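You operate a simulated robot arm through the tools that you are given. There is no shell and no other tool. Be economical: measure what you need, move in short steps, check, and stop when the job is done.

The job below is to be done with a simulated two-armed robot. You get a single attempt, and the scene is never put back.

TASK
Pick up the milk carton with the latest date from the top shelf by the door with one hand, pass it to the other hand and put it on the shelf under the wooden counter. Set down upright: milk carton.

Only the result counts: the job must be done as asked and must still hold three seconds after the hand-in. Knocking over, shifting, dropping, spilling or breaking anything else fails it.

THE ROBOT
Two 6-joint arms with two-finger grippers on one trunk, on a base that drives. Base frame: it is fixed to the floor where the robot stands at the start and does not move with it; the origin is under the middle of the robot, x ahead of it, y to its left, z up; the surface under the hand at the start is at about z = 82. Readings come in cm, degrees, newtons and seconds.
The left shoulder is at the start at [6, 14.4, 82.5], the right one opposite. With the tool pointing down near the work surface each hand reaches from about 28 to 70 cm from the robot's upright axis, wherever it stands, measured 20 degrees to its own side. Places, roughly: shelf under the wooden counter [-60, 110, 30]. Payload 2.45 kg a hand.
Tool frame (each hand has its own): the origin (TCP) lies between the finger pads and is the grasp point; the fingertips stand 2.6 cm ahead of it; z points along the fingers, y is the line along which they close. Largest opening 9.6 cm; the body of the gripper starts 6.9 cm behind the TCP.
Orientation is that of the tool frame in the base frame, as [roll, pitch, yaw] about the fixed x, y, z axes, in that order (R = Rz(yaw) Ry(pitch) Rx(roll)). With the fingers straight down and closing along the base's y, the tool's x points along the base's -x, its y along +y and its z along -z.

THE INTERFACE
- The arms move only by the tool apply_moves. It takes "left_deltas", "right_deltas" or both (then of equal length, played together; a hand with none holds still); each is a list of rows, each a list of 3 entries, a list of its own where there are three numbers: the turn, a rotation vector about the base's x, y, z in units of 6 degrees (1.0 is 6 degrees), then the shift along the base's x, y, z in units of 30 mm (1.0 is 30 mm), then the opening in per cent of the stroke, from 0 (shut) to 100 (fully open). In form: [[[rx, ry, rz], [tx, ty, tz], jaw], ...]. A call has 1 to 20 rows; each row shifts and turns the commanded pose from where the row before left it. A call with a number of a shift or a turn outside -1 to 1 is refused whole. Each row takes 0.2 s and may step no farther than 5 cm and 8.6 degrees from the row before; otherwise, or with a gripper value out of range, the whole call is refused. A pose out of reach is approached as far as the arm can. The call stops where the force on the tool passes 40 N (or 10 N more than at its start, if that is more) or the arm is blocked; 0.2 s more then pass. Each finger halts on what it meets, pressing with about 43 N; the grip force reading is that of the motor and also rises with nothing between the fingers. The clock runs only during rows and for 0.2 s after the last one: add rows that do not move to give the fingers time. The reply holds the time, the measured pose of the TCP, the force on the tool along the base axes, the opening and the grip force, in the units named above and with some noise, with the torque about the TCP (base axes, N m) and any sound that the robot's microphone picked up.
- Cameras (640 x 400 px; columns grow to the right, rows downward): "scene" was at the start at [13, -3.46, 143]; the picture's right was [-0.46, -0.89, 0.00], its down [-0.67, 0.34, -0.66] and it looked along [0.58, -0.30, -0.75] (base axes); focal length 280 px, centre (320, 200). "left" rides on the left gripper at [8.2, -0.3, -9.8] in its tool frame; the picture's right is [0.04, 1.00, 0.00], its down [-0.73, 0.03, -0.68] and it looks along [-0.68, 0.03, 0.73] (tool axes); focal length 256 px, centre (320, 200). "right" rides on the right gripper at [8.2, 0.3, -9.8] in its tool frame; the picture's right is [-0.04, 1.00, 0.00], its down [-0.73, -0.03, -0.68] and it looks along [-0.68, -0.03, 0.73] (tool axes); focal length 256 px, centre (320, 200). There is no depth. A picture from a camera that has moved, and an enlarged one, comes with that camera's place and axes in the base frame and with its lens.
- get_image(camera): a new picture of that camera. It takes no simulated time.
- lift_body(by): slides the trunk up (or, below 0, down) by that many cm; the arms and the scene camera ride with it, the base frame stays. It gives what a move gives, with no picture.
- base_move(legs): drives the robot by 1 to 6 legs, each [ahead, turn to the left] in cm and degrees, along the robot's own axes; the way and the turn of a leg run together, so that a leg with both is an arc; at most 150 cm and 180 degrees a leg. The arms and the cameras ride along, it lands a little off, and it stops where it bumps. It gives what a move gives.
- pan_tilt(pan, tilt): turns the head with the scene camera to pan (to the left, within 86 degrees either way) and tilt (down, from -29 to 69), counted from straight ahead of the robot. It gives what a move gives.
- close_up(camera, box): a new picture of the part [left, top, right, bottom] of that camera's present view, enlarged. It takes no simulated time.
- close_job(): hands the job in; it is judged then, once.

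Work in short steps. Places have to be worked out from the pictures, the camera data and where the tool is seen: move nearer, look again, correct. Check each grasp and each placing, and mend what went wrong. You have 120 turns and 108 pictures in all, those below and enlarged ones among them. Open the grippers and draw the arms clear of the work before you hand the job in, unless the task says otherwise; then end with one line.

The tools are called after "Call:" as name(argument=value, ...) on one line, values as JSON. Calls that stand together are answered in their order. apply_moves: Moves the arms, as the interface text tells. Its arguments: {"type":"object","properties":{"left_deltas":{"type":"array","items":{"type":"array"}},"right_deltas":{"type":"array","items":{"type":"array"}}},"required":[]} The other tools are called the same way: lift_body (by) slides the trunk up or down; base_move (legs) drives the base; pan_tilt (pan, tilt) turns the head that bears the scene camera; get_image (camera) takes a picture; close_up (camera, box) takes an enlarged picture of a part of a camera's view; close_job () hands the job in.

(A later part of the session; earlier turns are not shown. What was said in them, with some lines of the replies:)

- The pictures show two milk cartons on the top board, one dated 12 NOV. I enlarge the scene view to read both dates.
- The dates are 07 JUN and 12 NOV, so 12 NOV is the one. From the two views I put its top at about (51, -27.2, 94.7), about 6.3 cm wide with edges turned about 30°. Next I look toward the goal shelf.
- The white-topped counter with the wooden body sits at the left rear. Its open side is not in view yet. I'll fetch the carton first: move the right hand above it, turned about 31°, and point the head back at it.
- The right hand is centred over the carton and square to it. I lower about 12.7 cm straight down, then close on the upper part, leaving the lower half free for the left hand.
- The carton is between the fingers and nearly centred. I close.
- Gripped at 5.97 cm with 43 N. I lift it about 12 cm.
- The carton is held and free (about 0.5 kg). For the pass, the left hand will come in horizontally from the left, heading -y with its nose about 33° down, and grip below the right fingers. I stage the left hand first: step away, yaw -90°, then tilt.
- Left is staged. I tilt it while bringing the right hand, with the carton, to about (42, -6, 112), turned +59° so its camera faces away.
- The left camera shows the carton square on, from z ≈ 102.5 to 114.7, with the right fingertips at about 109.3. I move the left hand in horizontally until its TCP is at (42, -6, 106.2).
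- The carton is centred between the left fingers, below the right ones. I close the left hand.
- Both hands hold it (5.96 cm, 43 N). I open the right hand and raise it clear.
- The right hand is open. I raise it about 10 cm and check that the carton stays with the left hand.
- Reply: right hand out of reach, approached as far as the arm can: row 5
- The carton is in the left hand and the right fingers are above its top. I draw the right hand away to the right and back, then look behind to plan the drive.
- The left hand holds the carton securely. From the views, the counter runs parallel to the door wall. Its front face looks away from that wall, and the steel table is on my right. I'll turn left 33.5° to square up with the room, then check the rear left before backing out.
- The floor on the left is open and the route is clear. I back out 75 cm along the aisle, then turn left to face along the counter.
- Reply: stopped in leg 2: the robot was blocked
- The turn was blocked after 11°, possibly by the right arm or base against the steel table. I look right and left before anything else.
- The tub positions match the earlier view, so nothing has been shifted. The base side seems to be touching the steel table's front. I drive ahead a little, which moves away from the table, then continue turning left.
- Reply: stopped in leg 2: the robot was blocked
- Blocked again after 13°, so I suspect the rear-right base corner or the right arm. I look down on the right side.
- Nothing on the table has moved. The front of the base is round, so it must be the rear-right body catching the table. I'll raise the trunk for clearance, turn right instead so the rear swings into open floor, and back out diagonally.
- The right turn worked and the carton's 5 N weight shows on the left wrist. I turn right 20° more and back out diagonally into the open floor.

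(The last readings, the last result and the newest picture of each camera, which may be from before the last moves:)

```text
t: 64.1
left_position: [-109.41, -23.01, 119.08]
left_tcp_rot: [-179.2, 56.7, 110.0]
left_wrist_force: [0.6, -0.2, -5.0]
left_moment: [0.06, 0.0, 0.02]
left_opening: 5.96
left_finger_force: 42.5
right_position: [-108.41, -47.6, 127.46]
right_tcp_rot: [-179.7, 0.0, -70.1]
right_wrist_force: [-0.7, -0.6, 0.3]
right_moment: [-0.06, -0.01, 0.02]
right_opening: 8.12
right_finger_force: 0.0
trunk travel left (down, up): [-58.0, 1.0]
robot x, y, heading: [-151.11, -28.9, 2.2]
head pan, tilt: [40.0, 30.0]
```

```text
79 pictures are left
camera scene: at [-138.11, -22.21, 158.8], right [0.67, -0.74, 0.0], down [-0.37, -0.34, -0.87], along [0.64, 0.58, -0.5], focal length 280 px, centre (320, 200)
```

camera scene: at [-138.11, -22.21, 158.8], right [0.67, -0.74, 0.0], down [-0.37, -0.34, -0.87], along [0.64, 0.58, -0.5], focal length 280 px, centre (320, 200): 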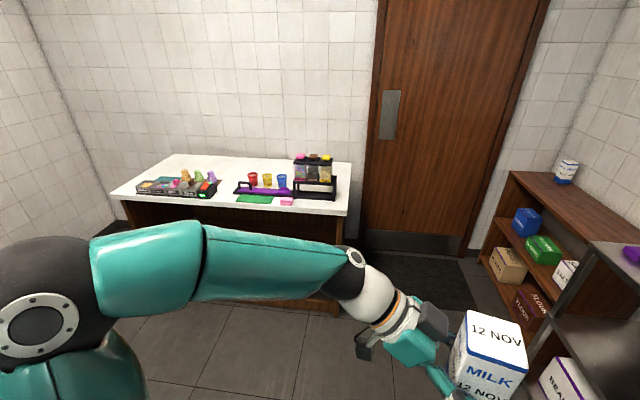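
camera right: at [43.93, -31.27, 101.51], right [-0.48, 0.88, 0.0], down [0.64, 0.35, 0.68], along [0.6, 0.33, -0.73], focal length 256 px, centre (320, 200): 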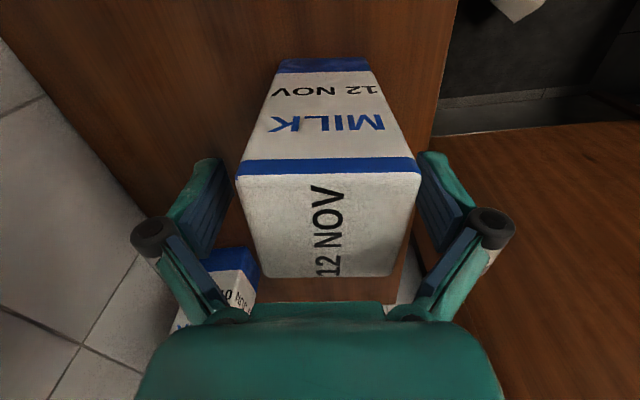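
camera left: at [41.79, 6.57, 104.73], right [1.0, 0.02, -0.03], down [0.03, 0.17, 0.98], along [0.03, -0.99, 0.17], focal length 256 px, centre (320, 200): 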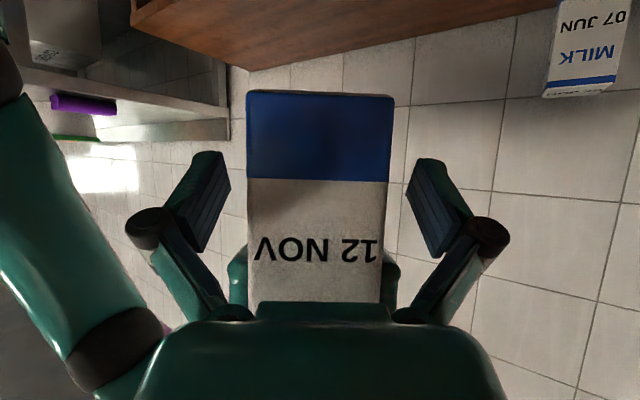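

I'm clear now, and the counter's front faces me. I turn left, drive to stand about 90 cm in front of the middle of the counter, and square up to it.

Call:
base_move(legs=[[0, 86], [75, 0], [0, -54.7]])

Call:
pan_tilt(pan=0, tilt=40)

Call:
get_image(camera="scene")

```text
t: 68.1
left_position: [-149.11, 13.51, 118.94]
left_tcp_rot: [-178.8, 56.7, -170.2]
left_wrist_force: [-1.0, 0.6, -5.1]
left_moment: [-0.04, -0.05, -0.03]
left_opening: 5.95
left_finger_force: 42.8
right_position: [-124.83, 9.94, 127.62]
right_tcp_rot: [-179.7, -0.1, 9.1]
right_wrist_force: [-0.8, 0.7, -0.5]
right_moment: [-0.06, -0.06, 0.01]
right_opening: 8.18
right_finger_force: 0.1
trunk travel left (down, up): [-58.0, 1.0]
robot x, y, heading: [-145.67, -29.28, 83.8]
head pan, tilt: [40.0, 30.0]
stopped in leg 1: the robot was blocked; the commanded pose is now the measured one
```

```text
t: 69.2
left_position: [-148.81, 13.31, 119.12]
left_tcp_rot: [-179.2, 56.6, -170.5]
left_wrist_force: [0.4, -0.1, -4.8]
left_moment: [0.01, 0.03, -0.02]
left_opening: 5.94
left_finger_force: 43.2
right_position: [-124.48, 9.79, 127.56]
right_tcp_rot: [-179.7, 0.0, 9.1]
right_wrist_force: [-0.7, 0.4, -0.3]
right_moment: [0.0, 0.01, 0.01]
right_opening: 8.15
right_finger_force: 0.0
trunk travel left (down, up): [-58.0, 1.0]
robot x, y, heading: [-146.04, -29.46, 83.6]
head pan, tilt: [0.0, 40.0]
```

```text
78 pictures are left
camera scene: at [-144.21, -14.79, 157.27], right [0.99, -0.11, 0.0], down [-0.07, -0.64, -0.77], along [0.08, 0.76, -0.64], focal length 280 px, centre (320, 200)
```

scene: 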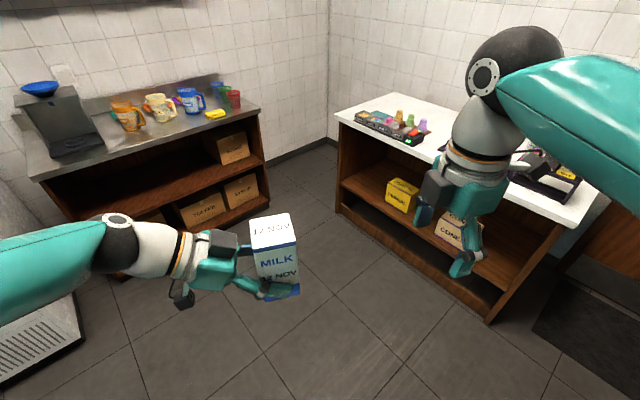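

The shelf under the counter is now in view, holding a yellow box and a cardboard box with a gap between them. Something stopped the last few degrees of the turn, so I check the left side.

Call:
pan_tilt(pan=86, tilt=50)

Call:
get_image(camera="scene")

Call:
pan_tilt(pan=-86, tilt=55)

Call:
get_image(camera="scene")

```text
t: 70.8
left_position: [-148.78, 13.4, 119.01]
left_tcp_rot: [-179.2, 56.6, -170.5]
left_wrist_force: [-0.5, -0.5, -5.4]
left_moment: [-0.02, 0.02, 0.0]
left_opening: 5.96
left_finger_force: 43.4
right_position: [-124.44, 9.75, 127.47]
right_tcp_rot: [-179.8, 0.0, 9.1]
right_wrist_force: [0.6, -1.4, 0.1]
right_moment: [-0.01, -0.02, 0.04]
right_opening: 8.16
right_finger_force: 0.1
trunk travel left (down, up): [-58.0, 1.0]
robot x, y, heading: [-146.06, -29.02, 83.3]
head pan, tilt: [85.9, 50.0]
```

```text
77 pictures are left
camera scene: at [-152.77, -21.84, 155.86], right [0.18, 0.98, 0.0], down [0.75, -0.14, -0.64], along [-0.63, 0.12, -0.77], focal length 280 px, centre (320, 200)
```

scene: 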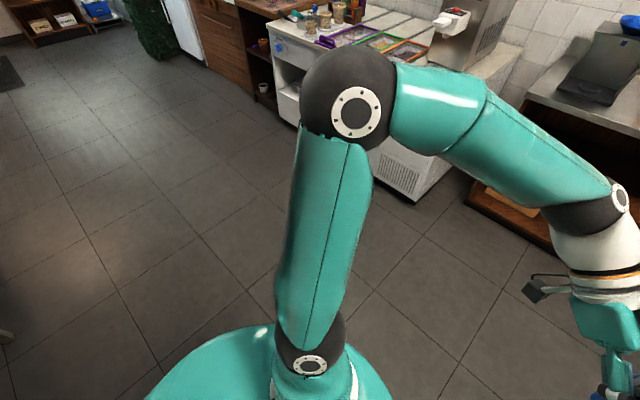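

```text
t: 73.4
left_position: [-148.84, 13.35, 119.05]
left_tcp_rot: [-179.1, 56.7, -170.5]
left_wrist_force: [0.0, 0.4, -4.8]
left_moment: [-0.05, 0.02, 0.02]
left_opening: 5.96
left_finger_force: 43.1
right_position: [-124.35, 9.82, 127.54]
right_tcp_rot: [-179.6, 0.0, 9.1]
right_wrist_force: [-0.6, -0.3, -0.5]
right_moment: [0.01, 0.01, 0.02]
right_opening: 8.17
right_finger_force: 0.1
trunk travel left (down, up): [-58.0, 1.0]
robot x, y, heading: [-146.24, -29.64, 83.5]
head pan, tilt: [-85.9, 55.0]
```

```text
76 pictures are left
camera scene: at [-137.99, -23.54, 155.21], right [-0.04, -1.0, 0.0], down [-0.82, 0.03, -0.57], along [0.57, -0.02, -0.82], focal length 280 px, centre (320, 200)
```

scene: 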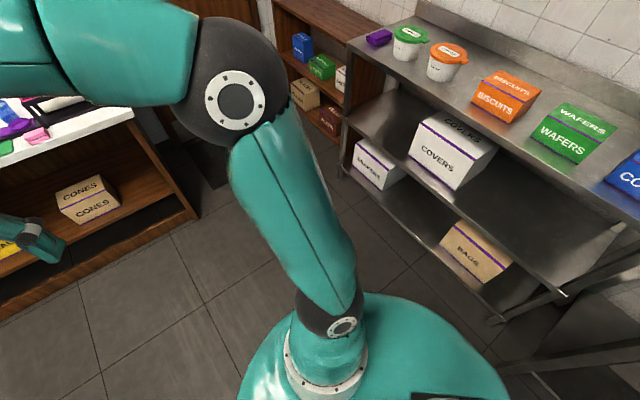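

Everything ahead and to the sides is clear. The block was behind me, and driving ahead moves away from it. I drive ahead 55 cm toward the counter.

Call:
base_move(legs=[[50, 0]])

Call:
pan_tilt(pan=-40, tilt=45)

Call:
get_image(camera="scene")

```text
t: 76.3
left_position: [-143.4, 63.14, 118.95]
left_tcp_rot: [-179.1, 56.5, -170.2]
left_wrist_force: [1.0, 0.5, -5.0]
left_moment: [-0.03, 0.03, 0.02]
left_opening: 5.96
left_finger_force: 42.9
right_position: [-119.02, 59.68, 127.61]
right_tcp_rot: [-179.7, 0.0, 9.2]
right_wrist_force: [0.3, -0.6, 0.8]
right_moment: [-0.03, 0.01, 0.01]
right_opening: 8.14
right_finger_force: 0.1
trunk travel left (down, up): [-58.0, 1.0]
robot x, y, heading: [-140.26, 20.55, 84.0]
head pan, tilt: [-85.9, 55.0]
```

```text
t: 77.5
left_position: [-143.51, 62.98, 119.2]
left_tcp_rot: [-179.0, 56.6, -170.2]
left_wrist_force: [-0.8, 0.7, -4.6]
left_moment: [-0.03, 0.03, -0.02]
left_opening: 5.99
left_finger_force: 42.8
right_position: [-119.05, 59.74, 127.55]
right_tcp_rot: [-179.7, -0.1, 9.3]
right_wrist_force: [0.3, 1.2, 0.9]
right_moment: [0.04, -0.02, -0.03]
right_opening: 8.18
right_finger_force: 0.1
trunk travel left (down, up): [-58.0, 1.0]
robot x, y, heading: [-140.28, 20.38, 83.7]
head pan, tilt: [-40.0, 45.0]
```

```text
75 pictures are left
camera scene: at [-133.86, 32.12, 156.54], right [0.69, -0.72, 0.0], down [-0.51, -0.49, -0.71], along [0.51, 0.49, -0.71], focal length 280 px, centre (320, 200)
```

scene: 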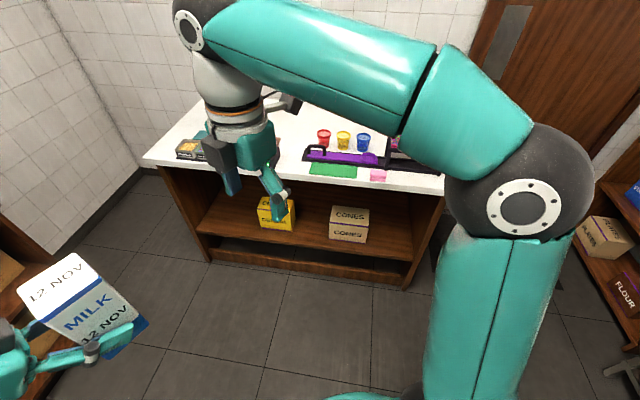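

The counter front runs from about (-112, 153) to (-39, 51) on the floor. The gap between the yellow and CONES boxes is about 21 cm wide, centred near (-65, 105). I drive to a stand-off about 80 cm from that gap and square up.

Call:
base_move(legs=[[0, -27], [33, 0], [0, -21]])

Call:
pan_tilt(pan=0, tilt=45)

Call:
get_image(camera="scene")

```text
t: 82.4
left_position: [-92.92, 78.8, 119.2]
left_tcp_rot: [-179.2, 56.7, 141.9]
left_wrist_force: [-0.1, 0.2, -4.3]
left_moment: [0.01, 0.04, -0.03]
left_opening: 5.95
left_finger_force: 43.0
right_position: [-79.07, 58.37, 127.5]
right_tcp_rot: [-179.6, 0.0, -38.5]
right_wrist_force: [-1.2, 0.0, -0.9]
right_moment: [0.0, -0.02, 0.03]
right_opening: 8.14
right_finger_force: 0.0
trunk travel left (down, up): [-58.0, 1.0]
robot x, y, heading: [-123.58, 49.19, 36.1]
head pan, tilt: [-40.0, 45.0]
```

```text
t: 83.5
left_position: [-92.87, 78.8, 119.24]
left_tcp_rot: [-179.1, 56.5, 141.9]
left_wrist_force: [0.4, -0.3, -4.1]
left_moment: [0.03, 0.03, 0.0]
left_opening: 5.95
left_finger_force: 43.0
right_position: [-79.07, 58.37, 127.59]
right_tcp_rot: [-179.7, 0.0, -38.5]
right_wrist_force: [-0.7, -0.8, 0.1]
right_moment: [-0.04, 0.04, 0.02]
right_opening: 8.15
right_finger_force: 0.0
trunk travel left (down, up): [-58.0, 1.0]
robot x, y, heading: [-123.15, 48.99, 36.0]
head pan, tilt: [0.0, 45.0]
```

```text
74 pictures are left
camera scene: at [-111.8, 57.55, 156.54], right [0.59, -0.81, 0.0], down [-0.57, -0.42, -0.71], along [0.57, 0.42, -0.71], focal length 280 px, centre (320, 200)
```

scene: 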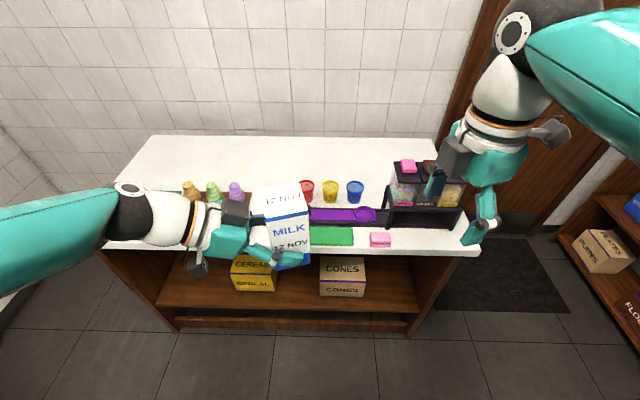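

I'm square to the counter, its top edge about 62 cm ahead, with both hands in front of it. I lower the trunk fully so the hands come below counter level.

Call:
lift_body(by=-57.5)

Call:
pan_tilt(pan=0, tilt=35)

Call:
get_image(camera="scene")

```text
refused: -57.5 is not a number from -40 to 40
```

```text
t: 84.2
left_position: [-92.89, 78.76, 119.17]
left_tcp_rot: [-179.1, 56.8, 142.0]
left_wrist_force: [0.5, -1.4, -4.6]
left_moment: [0.03, 0.01, 0.02]
left_opening: 5.97
left_finger_force: 43.2
right_position: [-79.0, 58.46, 127.63]
right_tcp_rot: [-179.6, 0.1, -38.5]
right_wrist_force: [0.2, -0.3, 0.0]
right_moment: [0.02, -0.02, 0.02]
right_opening: 8.18
right_finger_force: 0.1
trunk travel left (down, up): [-58.0, 1.0]
robot x, y, heading: [-123.66, 48.96, 36.2]
head pan, tilt: [0.0, 35.0]
```

```text
73 pictures are left
camera scene: at [-111.3, 58.0, 158.02], right [0.59, -0.81, 0.0], down [-0.46, -0.34, -0.82], along [0.66, 0.48, -0.57], focal length 280 px, centre (320, 200)
```

scene: 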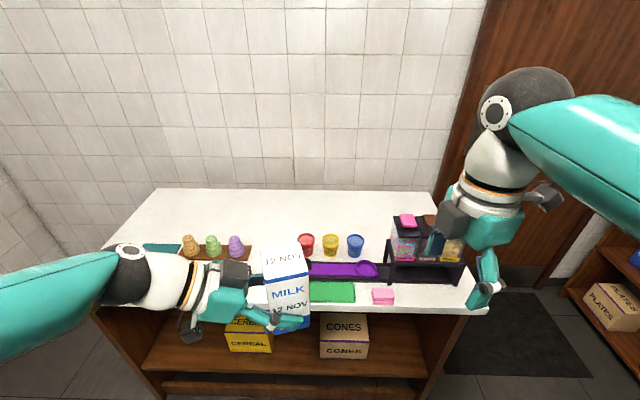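

The travel is limited to 40 cm per call, so I lower in two steps.

Call:
lift_body(by=-30)

Call:
lift_body(by=-27)

Call:
get_image(camera="scene")

```text
t: 87.2
left_position: [-92.92, 78.73, 89.21]
left_tcp_rot: [-179.1, 56.7, 142.0]
left_wrist_force: [0.2, -0.4, -5.6]
left_moment: [-0.02, 0.05, 0.03]
left_opening: 5.95
left_finger_force: 43.0
right_position: [-78.97, 58.3, 97.67]
right_tcp_rot: [-179.7, 0.0, -38.6]
right_wrist_force: [-0.5, -0.3, 0.2]
right_moment: [0.02, 0.03, -0.01]
right_opening: 8.15
right_finger_force: 0.1
trunk travel left (down, up): [-28.0, 31.0]
robot x, y, heading: [-122.89, 49.12, 36.2]
head pan, tilt: [0.0, 35.0]
```

```text
t: 90.0
left_position: [-92.89, 78.76, 62.1]
left_tcp_rot: [-179.1, 56.6, 142.0]
left_wrist_force: [0.4, -0.7, -5.6]
left_moment: [0.06, -0.03, -0.03]
left_opening: 5.97
left_finger_force: 43.1
right_position: [-79.09, 58.29, 70.68]
right_tcp_rot: [-179.8, 0.0, -38.5]
right_wrist_force: [0.0, -0.6, -0.5]
right_moment: [-0.03, 0.04, -0.01]
right_opening: 8.16
right_finger_force: 0.1
trunk travel left (down, up): [-1.0, 58.0]
robot x, y, heading: [-123.07, 48.96, 36.2]
head pan, tilt: [0.0, 35.0]
```

```text
72 pictures are left
camera scene: at [-111.33, 57.97, 101.03], right [0.59, -0.81, 0.0], down [-0.46, -0.34, -0.82], along [0.66, 0.48, -0.57], focal length 280 px, centre (320, 200)
```

scene: 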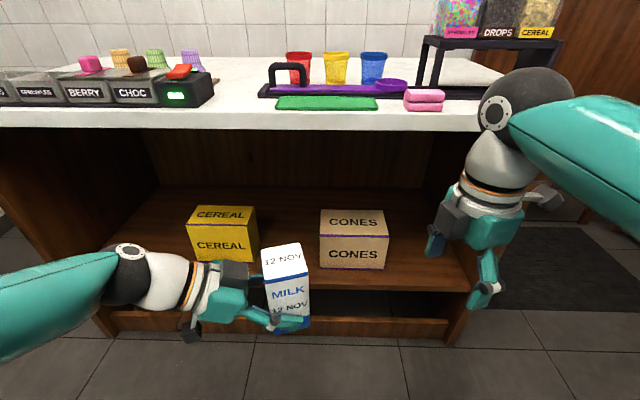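

The shelf is clearly visible now. I work out its surface at z ≈ 33, with the gap centre between CEREAL and CONES at about (-67, 102.7) and roughly 20 cm wide. I swing the left tool to point at the counter (+74° yaw), holding it in front.

Call:
apply_moves(left_deltas=[[[0, 0, 0.949], [0.1, 0.2, 0], 40], [[0, 0, 0.949], [0.1, 0.2, 0], 40], [[0, 0, 0.949], [0.1, 0.2, 0], 40], [[0, 0, 0.949], [0.1, 0.2, 0], 40], [[0, 0, 0.949], [0.1, 0.2, 0], 40], [[0, 0, 0.949], [0.1, 0.2, 0], 40], [[0, 0, 0.949], [0.1, 0.2, 0], 40], [[0, 0, 0.949], [0.1, 0.2, 0], 40], [[0, 0, 0.949], [0.1, 0.2, 0], 40], [[0, 0, 0.949], [0.1, 0.2, 0], 40], [[0, 0, 0.949], [0.1, 0.2, 0], 40], [[0, 0, 0.949], [0.1, 0.2, 0], 40], [[0, 0, 0.949], [0.1, 0.2, 0], 40], [[0, 0, 0], [0, 0, 0], 40]])

Call:
get_image(camera="scene")

```text
t: 93.0
left_position: [-89.83, 85.54, 61.69]
left_tcp_rot: [-179.1, 55.1, -150.7]
left_wrist_force: [0.0, 0.2, -4.6]
left_moment: [-0.01, 0.03, 0.0]
left_opening: 5.96
left_finger_force: 42.6
left hand out of reach, approached as far as the arm can: row 8, 9, 10
right_position: [-79.15, 58.31, 70.65]
right_tcp_rot: [-179.6, 0.0, -38.5]
right_wrist_force: [-0.1, -0.1, 0.0]
right_moment: [0.03, 0.05, -0.01]
right_opening: 8.14
right_finger_force: 0.1
trunk travel left (down, up): [-1.0, 58.0]
robot x, y, heading: [-122.87, 48.83, 35.9]
head pan, tilt: [0.0, 35.0]
```

```text
71 pictures are left
camera scene: at [-111.33, 57.98, 101.02], right [0.59, -0.81, 0.0], down [-0.46, -0.34, -0.82], along [0.66, 0.48, -0.57], focal length 280 px, centre (320, 200)
```

scene: 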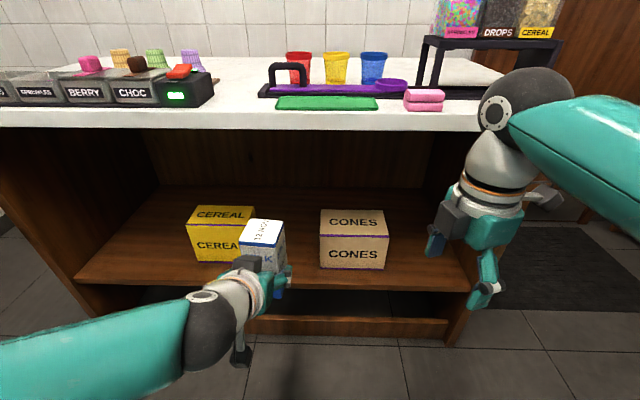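

The swing worked except for a small reach limit close to the body. I move ahead 7 cm and down 12 cm to free the wrist, then re-read the orientation.

Call:
apply_moves(left_deltas=[[[0, 0, 0], [0.47, 0.34, -0.2], 40], [[0, 0, 0], [0.47, 0.34, -0.5], 40], [[0, 0, 0], [0.47, 0.34, -0.8], 40], [[0, 0, 0], [0.47, 0.34, -0.8], 40], [[0, 0, 0], [0, 0, -0.8], 40], [[0, 0, 0], [0, 0, -0.8], 40], [[0, 0, 0], [0, 0, 0], 40]])

Call:
get_image(camera="left")

Call:
get_image(camera="scene")

```text
t: 94.6
left_position: [-84.28, 89.37, 49.85]
left_tcp_rot: [-179.2, 55.1, -150.7]
left_wrist_force: [0.4, -0.5, -4.1]
left_moment: [-0.04, 0.01, 0.02]
left_opening: 5.95
left_finger_force: 43.1
right_position: [-79.12, 58.31, 70.7]
right_tcp_rot: [-179.7, 0.0, -38.5]
right_wrist_force: [-0.5, 0.6, -0.1]
right_moment: [0.02, -0.02, 0.01]
right_opening: 8.12
right_finger_force: 0.0
trunk travel left (down, up): [-1.0, 58.0]
robot x, y, heading: [-123.25, 48.91, 36.1]
head pan, tilt: [0.0, 35.0]
```

```text
70 pictures are left
camera left: at [-95.25, 82.92, 48.74], right [-0.5, 0.87, -0.04], down [-0.14, -0.03, 0.99], along [0.86, 0.5, 0.14], focal length 256 px, centre (320, 200)
```

left: 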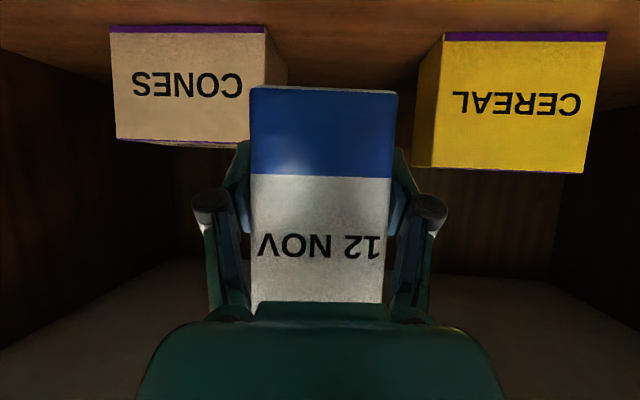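

```text
69 pictures are left
camera scene: at [-111.31, 57.99, 101.02], right [0.59, -0.81, 0.0], down [-0.46, -0.34, -0.82], along [0.66, 0.48, -0.57], focal length 280 px, centre (320, 200)
```

scene: 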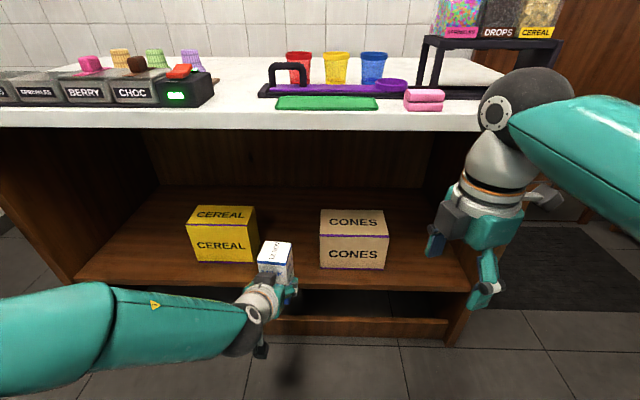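

The carton sits about 2° nose-low after the limit, so I correct that and square it by +6° yaw. At the same time I draw the right hand back so it clears the counter edge when I drive closer.

Call:
apply_moves(left_deltas=[[[0.155, -0.276, 0], [0, 0, 0], 40], [[0, 0, 1], [0, 0, 0], 40], [[0, 0, 0], [0, 0, 0], 40], [[0, 0, 0], [0, 0, 0], 40], [[0, 0, 0], [0, 0, 0], 40], [[0, 0, 0], [0, 0, 0], 40], [[0, 0, 0], [0, 0, 0], 40], [[0, 0, 0], [0, 0, 0], 40]], right_deltas=[[[0, 0, 0], [-0.295, -0.8, 0], 85], [[0, 0, 0], [-0.295, -0.8, 0], 85], [[0, 0, 0], [-0.295, -0.8, 0], 85], [[0, 0, 0], [-0.295, -0.8, 0], 85], [[0, 0, 0], [-0.295, -0.8, 0], 85], [[0, 0, 0], [-0.295, -0.8, 0], 85], [[0, 0, 0], [-0.295, -0.8, 0], 85], [[0, 0, 0], [0, 0, 0], 85]])

Call:
get_image(camera="scene")

```text
t: 96.4
left_position: [-84.19, 89.46, 49.78]
left_tcp_rot: [-179.2, 56.9, -144.7]
left_wrist_force: [-1.0, 0.0, -5.8]
left_moment: [-0.03, 0.06, -0.03]
left_opening: 5.95
left_finger_force: 43.2
right_position: [-85.29, 41.52, 70.61]
right_tcp_rot: [-179.6, 0.0, -38.4]
right_wrist_force: [0.2, 0.4, -0.4]
right_moment: [0.0, -0.02, 0.01]
right_opening: 8.17
right_finger_force: 0.0
trunk travel left (down, up): [-1.0, 58.0]
robot x, y, heading: [-123.38, 49.09, 36.4]
head pan, tilt: [0.0, 35.0]
```

```text
68 pictures are left
camera scene: at [-111.33, 57.97, 101.02], right [0.59, -0.81, 0.0], down [-0.46, -0.34, -0.82], along [0.66, 0.48, -0.57], focal length 280 px, centre (320, 200)
```

scene: 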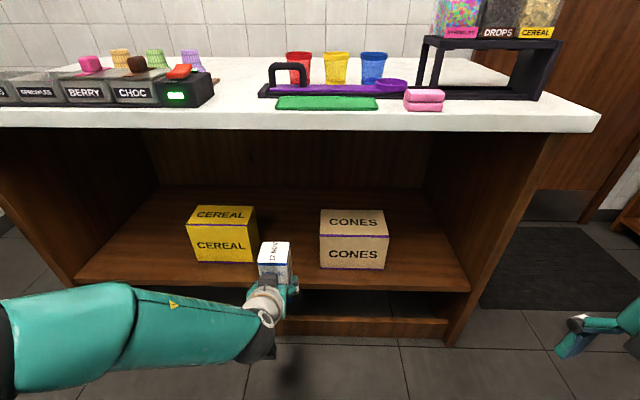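

The left hand is upright and squared, and the right hand is drawn back. I drive ahead 14 cm. The carton bottom at z ≈ 46 passes well above the shelf.

Call:
base_move(legs=[[14, 0]])

Call:
get_image(camera="scene")

Call:
get_image(camera="left")

```text
t: 97.7
left_position: [-72.98, 97.8, 49.67]
left_tcp_rot: [-179.1, 57.0, -144.7]
left_wrist_force: [0.4, -1.2, -4.1]
left_moment: [-0.01, 0.02, -0.03]
left_opening: 5.94
left_finger_force: 42.9
right_position: [-73.95, 49.77, 70.64]
right_tcp_rot: [-179.7, 0.0, -38.5]
right_wrist_force: [1.2, -0.2, -0.2]
right_moment: [-0.01, -0.03, -0.01]
right_opening: 8.19
right_finger_force: 0.0
trunk travel left (down, up): [-1.0, 58.0]
robot x, y, heading: [-112.12, 57.17, 36.2]
head pan, tilt: [0.0, 35.0]
```

```text
67 pictures are left
camera scene: at [-100.05, 66.22, 101.03], right [0.59, -0.81, 0.0], down [-0.46, -0.34, -0.82], along [0.66, 0.48, -0.57], focal length 280 px, centre (320, 200)
```

scene: 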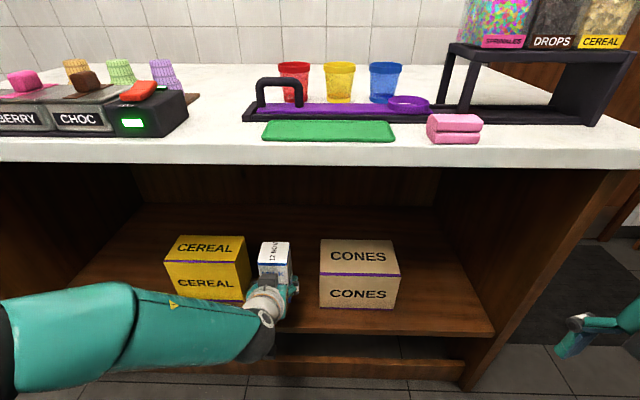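

```text
66 pictures are left
camera left: at [-83.16, 90.12, 48.36], right [-0.58, 0.81, -0.04], down [-0.16, -0.07, 0.98], along [0.8, 0.58, 0.17], focal length 256 px, centre (320, 200)
```

left: 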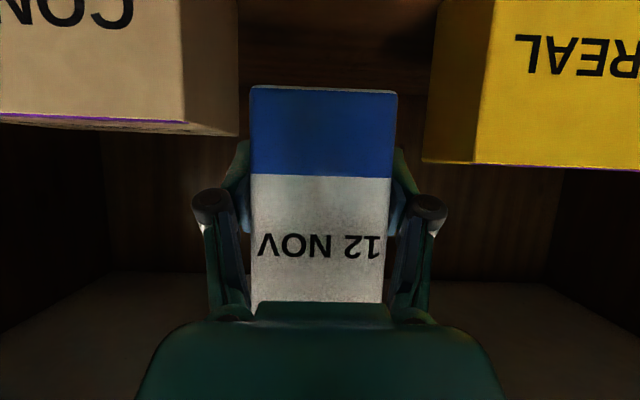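

From two views the shelf surface is at z ≈ 34 and the gap centre at about (-68, 102.2), with the shelf edge about 8 cm nearer. I move the hand forward to there, then lower 9 cm.

Call:
apply_moves(left_deltas=[[[0, 0, 0], [0.58, 0.5, 0], 40], [[0, 0, 0], [0.58, 0.5, 0], 40], [[0, 0, 0], [0.58, 0.5, 0], 40], [[0, 0, 0], [0, 0, -0.7], 40], [[0, 0, 0], [0, 0, -0.8], 40], [[0, 0, 0], [0, 0, -0.8], 40], [[0, 0, 0], [0, 0, -0.5], 40], [[0, 0, 0], [0, 0, 0], 40]])

Call:
get_image(camera="scene")

Call:
get_image(camera="left")

```text
t: 99.5
left_position: [-67.69, 102.18, 41.38]
left_tcp_rot: [-179.2, 57.0, -144.7]
left_wrist_force: [-0.7, -0.7, -5.0]
left_moment: [0.01, 0.03, 0.02]
left_opening: 5.97
left_finger_force: 43.5
right_position: [-73.94, 49.81, 70.74]
right_tcp_rot: [-179.7, 0.0, -38.6]
right_wrist_force: [-0.1, 0.7, -0.3]
right_moment: [0.01, 0.04, -0.01]
right_opening: 8.19
right_finger_force: 0.0
trunk travel left (down, up): [-1.0, 58.0]
robot x, y, heading: [-112.06, 57.41, 36.5]
head pan, tilt: [0.0, 35.0]
```

```text
65 pictures are left
camera scene: at [-100.03, 66.24, 101.02], right [0.59, -0.81, 0.0], down [-0.46, -0.34, -0.82], along [0.66, 0.48, -0.57], focal length 280 px, centre (320, 200)
```

scene: 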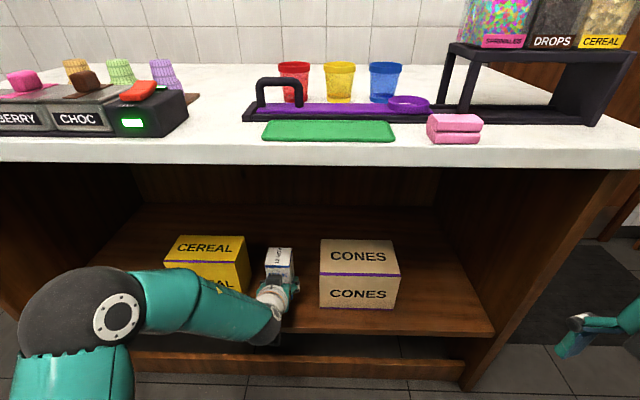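

```text
64 pictures are left
camera left: at [-77.97, 94.63, 39.95], right [-0.58, 0.81, -0.04], down [-0.16, -0.07, 0.98], along [0.8, 0.58, 0.17], focal length 256 px, centre (320, 200)
```

left: 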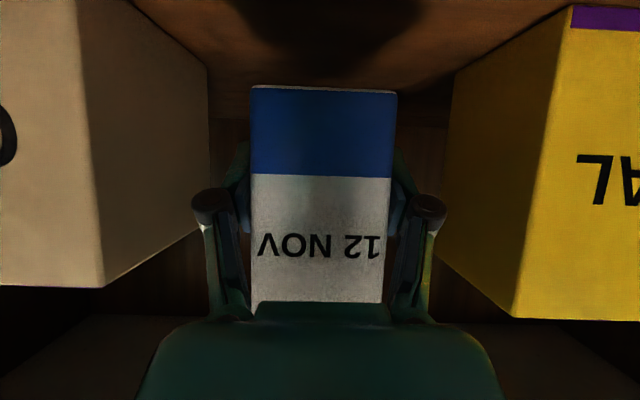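

The carton hangs centred between the two boxes, about 3 cm above the shelf. I lower 2.4 cm in small steps and watch the force.

Call:
apply_moves(left_deltas=[[[0, 0, 0], [0, 0, -0.2], 40], [[0, 0, 0], [0, 0, -0.2], 40], [[0, 0, 0], [0, 0, -0.2], 40], [[0, 0, 0], [0, 0, -0.2], 40], [[0, 0, 0], [0, 0, 0], 40]])

Call:
get_image(camera="left")

```text
t: 100.7
left_position: [-67.73, 102.26, 39.06]
left_tcp_rot: [-179.2, 57.0, -144.8]
left_wrist_force: [-1.1, 0.4, -5.5]
left_moment: [-0.03, 0.0, 0.01]
left_opening: 5.95
left_finger_force: 43.0
right_position: [-73.86, 49.82, 70.68]
right_tcp_rot: [-179.7, -0.1, -38.6]
right_wrist_force: [-0.8, 0.1, -0.5]
right_moment: [-0.03, 0.04, 0.02]
right_opening: 8.17
right_finger_force: 0.0
trunk travel left (down, up): [-1.0, 58.0]
robot x, y, heading: [-111.96, 57.52, 36.2]
head pan, tilt: [0.0, 35.0]
```

```text
63 pictures are left
camera left: at [-77.96, 94.68, 37.58], right [-0.58, 0.81, -0.04], down [-0.16, -0.07, 0.98], along [0.8, 0.58, 0.17], focal length 256 px, centre (320, 200)
```

left: 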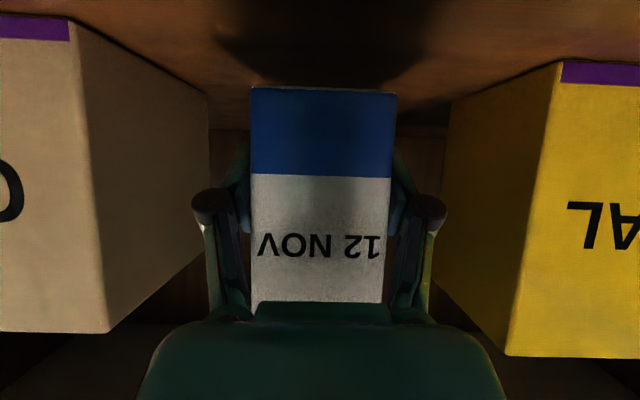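

No contact yet. I keep going in finer steps.

Call:
apply_moves(left_deltas=[[[0, 0, 0], [0, 0, -0.12], 40], [[0, 0, 0], [0, 0, -0.12], 40], [[0, 0, 0], [0, 0, -0.12], 40], [[0, 0, 0], [0, 0, -0.12], 40], [[0, 0, 0], [0, 0, 0], 40]])

```text
t: 101.9
left_position: [-67.75, 102.25, 37.63]
left_tcp_rot: [-179.1, 57.0, -144.8]
left_wrist_force: [0.1, 0.6, -5.5]
left_moment: [-0.05, 0.03, 0.01]
left_opening: 5.99
left_finger_force: 43.1
right_position: [-74.07, 49.84, 70.73]
right_tcp_rot: [-179.8, -0.1, -38.5]
right_wrist_force: [0.1, 0.2, -0.3]
right_moment: [0.0, 0.03, -0.01]
right_opening: 8.13
right_finger_force: 0.1
trunk travel left (down, up): [-1.0, 58.0]
robot x, y, heading: [-111.8, 57.29, 36.5]
head pan, tilt: [0.0, 35.0]
```

Still free, with -5.5 N showing just the carton's weight. I go on.

Call:
apply_moves(left_deltas=[[[0, 0, 0], [0, 0, -0.1], 40], [[0, 0, 0], [0, 0, -0.1], 40], [[0, 0, 0], [0, 0, -0.1], 40], [[0, 0, 0], [0, 0, 0], 40]])

Call:
get_image(camera="left")

```text
t: 102.9
left_position: [-67.66, 102.26, 36.72]
left_tcp_rot: [-179.3, 57.1, -144.8]
left_wrist_force: [-0.5, -0.3, -3.9]
left_moment: [0.0, 0.11, 0.04]
left_opening: 5.96
left_finger_force: 42.7
right_position: [-73.99, 49.72, 70.59]
right_tcp_rot: [-179.7, 0.0, -38.5]
right_wrist_force: [0.1, -1.7, -0.3]
right_moment: [-0.05, -0.03, -0.01]
right_opening: 8.17
right_finger_force: 0.2
trunk travel left (down, up): [-1.0, 58.0]
robot x, y, heading: [-111.79, 57.33, 36.4]
head pan, tilt: [0.0, 35.0]
```

```text
62 pictures are left
camera left: at [-77.91, 94.65, 35.29], right [-0.58, 0.81, -0.04], down [-0.16, -0.07, 0.98], along [0.8, 0.58, 0.17], focal length 256 px, centre (320, 200)
```

left: 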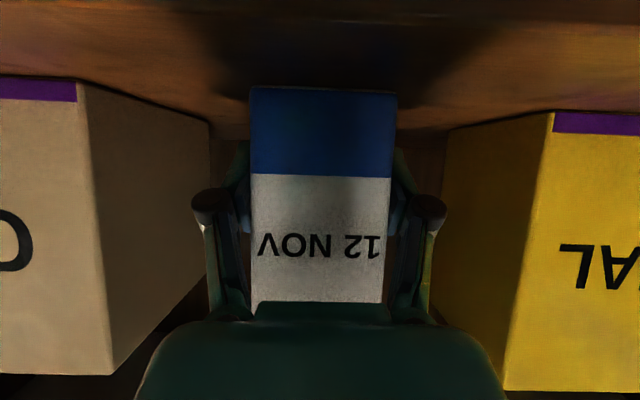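

Force is just starting to change and the shadow is closing under the carton. I lower a few more millimetres.

Call:
apply_moves(left_deltas=[[[0, 0, 0], [0, 0, -0.07], 40], [[0, 0, 0], [0, 0, -0.07], 40], [[0, 0, 0], [0, 0, 0], 40]])

```text
t: 103.7
left_position: [-67.61, 102.21, 36.61]
left_tcp_rot: [-179.3, 57.6, -144.9]
left_wrist_force: [-2.1, -1.1, 19.8]
left_moment: [0.14, 0.94, 0.05]
left_opening: 5.97
left_finger_force: 42.8
right_position: [-74.1, 49.6, 70.77]
right_tcp_rot: [-179.6, 0.0, -38.4]
right_wrist_force: [-0.6, 0.6, -0.6]
right_moment: [0.0, 0.03, 0.01]
right_opening: 8.15
right_finger_force: 0.0
trunk travel left (down, up): [-1.0, 58.0]
robot x, y, heading: [-112.18, 57.24, 36.2]
head pan, tilt: [0.0, 35.0]
```

Contact: +20 N, z ≈ 36.6. I ease up 2 mm to take off the load, then open gently to about 7.7 cm.

Call:
apply_moves(left_deltas=[[[0, 0, 0], [0, 0, 0.05], 40], [[0, 0, 0], [0, 0, 0], 40], [[0, 0, 0], [0, 0, 0], 64], [[0, 0, 0], [0, 0, 0], 70], [[0, 0, 0], [0, 0, 0], 80], [[0, 0, 0], [0, 0, 0], 80], [[0, 0, 0], [0, 0, 0], 80]])

Call:
get_image(camera="left")

Call:
close_up(camera="scene", box=[160, 200, 420, 360])

```text
t: 105.3
left_position: [-67.68, 102.27, 36.41]
left_tcp_rot: [-179.2, 57.2, -144.8]
left_wrist_force: [0.0, -0.9, 0.1]
left_moment: [-0.02, 0.0, 0.01]
left_opening: 7.68
left_finger_force: 0.0
right_position: [-73.87, 49.66, 70.7]
right_tcp_rot: [-179.6, 0.0, -38.5]
right_wrist_force: [0.2, 0.3, 0.6]
right_moment: [0.02, -0.01, 0.01]
right_opening: 8.17
right_finger_force: 0.1
trunk travel left (down, up): [-1.0, 58.0]
robot x, y, heading: [-111.86, 57.46, 36.1]
head pan, tilt: [0.0, 35.0]
```

```text
61 pictures are left
camera left: at [-77.92, 94.62, 35.03], right [-0.58, 0.81, -0.04], down [-0.16, -0.07, 0.98], along [0.8, 0.58, 0.17], focal length 256 px, centre (320, 200)
```

left: 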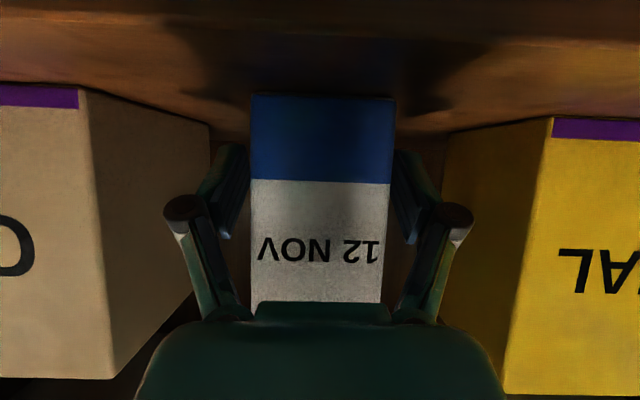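

```text
2.46 times, centred on (290, 280) of scene
camera zoom: at [-100.06, 66.21, 101.03], right [0.59, -0.81, 0.0], down [-0.46, -0.34, -0.82], along [0.66, 0.48, -0.57], focal length 690 px, centre (394, 3)
```

zoom: 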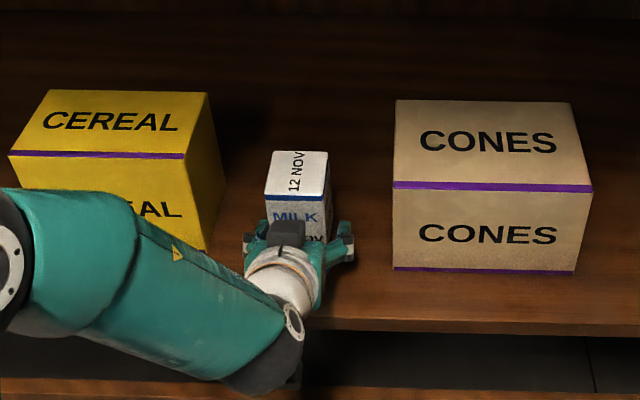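

The carton stands released on the shelf between the boxes, with a gap to each finger. I draw the left hand straight back with a slight rise.

Call:
apply_moves(left_deltas=[[[0, 0, 0], [-0.3, -0.212, 0.06], 80], [[0, 0, 0], [-0.5, -0.353, 0.12], 80], [[0, 0, 0], [-0.6, -0.424, 0.15], 80], [[0, 0, 0], [-0.6, -0.424, 0.15], 80], [[0, 0, 0], [-0.6, -0.424, 0.15], 80], [[0, 0, 0], [0, 0, 0], 80]])

Call:
get_image(camera="left")

Call:
get_image(camera="scene")

```text
t: 106.7
left_position: [-75.52, 96.74, 38.43]
left_tcp_rot: [-179.2, 57.0, -144.8]
left_wrist_force: [0.0, 0.1, 1.3]
left_moment: [0.0, -0.02, -0.04]
left_opening: 7.68
left_finger_force: 0.0
right_position: [-73.97, 49.67, 70.79]
right_tcp_rot: [-179.7, 0.1, -38.4]
right_wrist_force: [0.0, 0.0, 0.7]
right_moment: [0.02, -0.01, -0.01]
right_opening: 8.17
right_finger_force: 0.1
trunk travel left (down, up): [-1.0, 58.0]
robot x, y, heading: [-112.21, 57.26, 36.1]
head pan, tilt: [0.0, 35.0]
```

```text
59 pictures are left
camera left: at [-85.81, 89.05, 36.97], right [-0.58, 0.81, -0.04], down [-0.16, -0.07, 0.98], along [0.8, 0.58, 0.17], focal length 256 px, centre (320, 200)
```

left: 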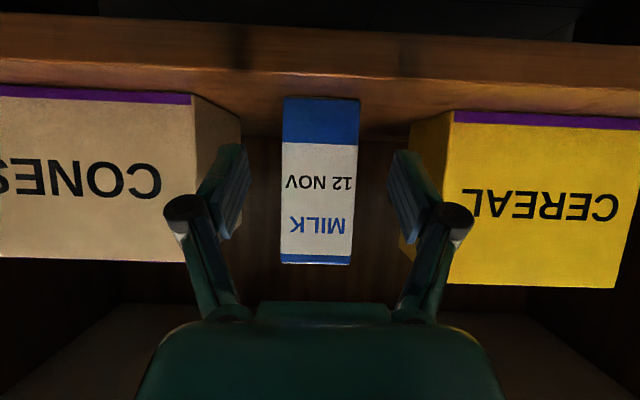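

```text
58 pictures are left
camera scene: at [-100.06, 66.2, 101.03], right [0.59, -0.81, 0.0], down [-0.46, -0.34, -0.82], along [0.66, 0.48, -0.57], focal length 280 px, centre (320, 200)
```

scene: 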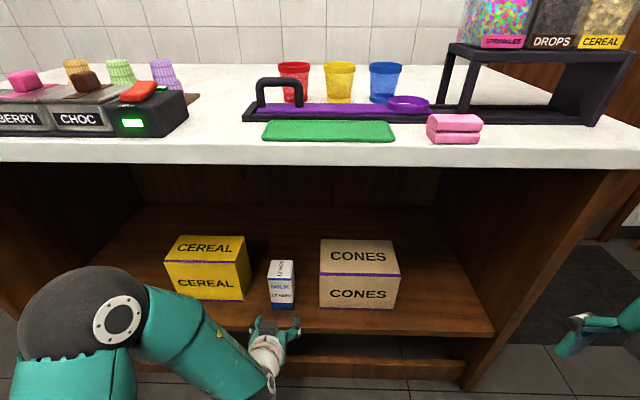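

The carton stands upright on the shelf and its neighbours are unmoved. I back the robot off 20 cm and open both grippers fully.

Call:
base_move(legs=[[-20, 0]])

Call:
apply_moves(left_deltas=[[[0, 0, 0], [0, 0, 0], 100], [[0, 0, 0], [0, 0, 0], 100], [[0, 0, 0], [0, 0, 0], 100]], right_deltas=[[[0, 0, 0], [0, 0, 0], 100], [[0, 0, 0], [0, 0, 0], 100], [[0, 0, 0], [0, 0, 0], 100]])

Call:
get_image(camera="scene")

```text
t: 108.3
left_position: [-91.66, 84.83, 38.44]
left_tcp_rot: [-179.3, 57.1, -144.9]
left_wrist_force: [-0.8, 0.8, 0.6]
left_moment: [0.03, 0.01, -0.03]
left_opening: 7.66
left_finger_force: 0.0
right_position: [-90.2, 38.04, 70.69]
right_tcp_rot: [-179.8, 0.0, -38.5]
right_wrist_force: [-0.1, -0.1, 0.7]
right_moment: [-0.03, -0.02, -0.02]
right_opening: 8.18
right_finger_force: 0.1
trunk travel left (down, up): [-1.0, 58.0]
robot x, y, heading: [-128.06, 45.53, 36.2]
head pan, tilt: [0.0, 35.0]
```

```text
t: 109.1
left_position: [-91.65, 84.84, 38.45]
left_tcp_rot: [-179.2, 57.0, -144.9]
left_wrist_force: [-0.6, -0.2, -0.2]
left_moment: [-0.03, -0.02, -0.07]
left_opening: 9.59
left_finger_force: 0.0
right_position: [-90.11, 37.92, 70.77]
right_tcp_rot: [-179.5, 0.0, -38.6]
right_wrist_force: [-0.2, -0.6, -0.5]
right_moment: [0.02, -0.02, -0.01]
right_opening: 9.57
right_finger_force: 0.0
trunk travel left (down, up): [-1.0, 58.0]
robot x, y, heading: [-128.2, 45.77, 36.2]
head pan, tilt: [0.0, 35.0]
```

```text
57 pictures are left
camera scene: at [-116.16, 54.42, 101.03], right [0.59, -0.81, 0.0], down [-0.46, -0.34, -0.82], along [0.66, 0.48, -0.57], focal length 280 px, centre (320, 200)
```

scene: 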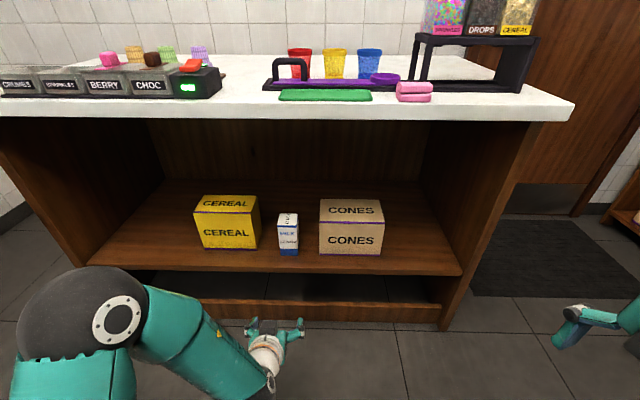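

The 12 NOV carton stands upright on the shelf under the counter, both hands are open and clear, and nothing I can see has been disturbed. I hand the job in.

Call:
close_job()

```text
The job is handed in.
```

I picked up the 12 NOV milk carton with the right hand, passed it to the left and set it upright on the shelf under the wooden counter. The base was blocked three times on the drive over, and I saw nothing shifted in the pictures afterwards.
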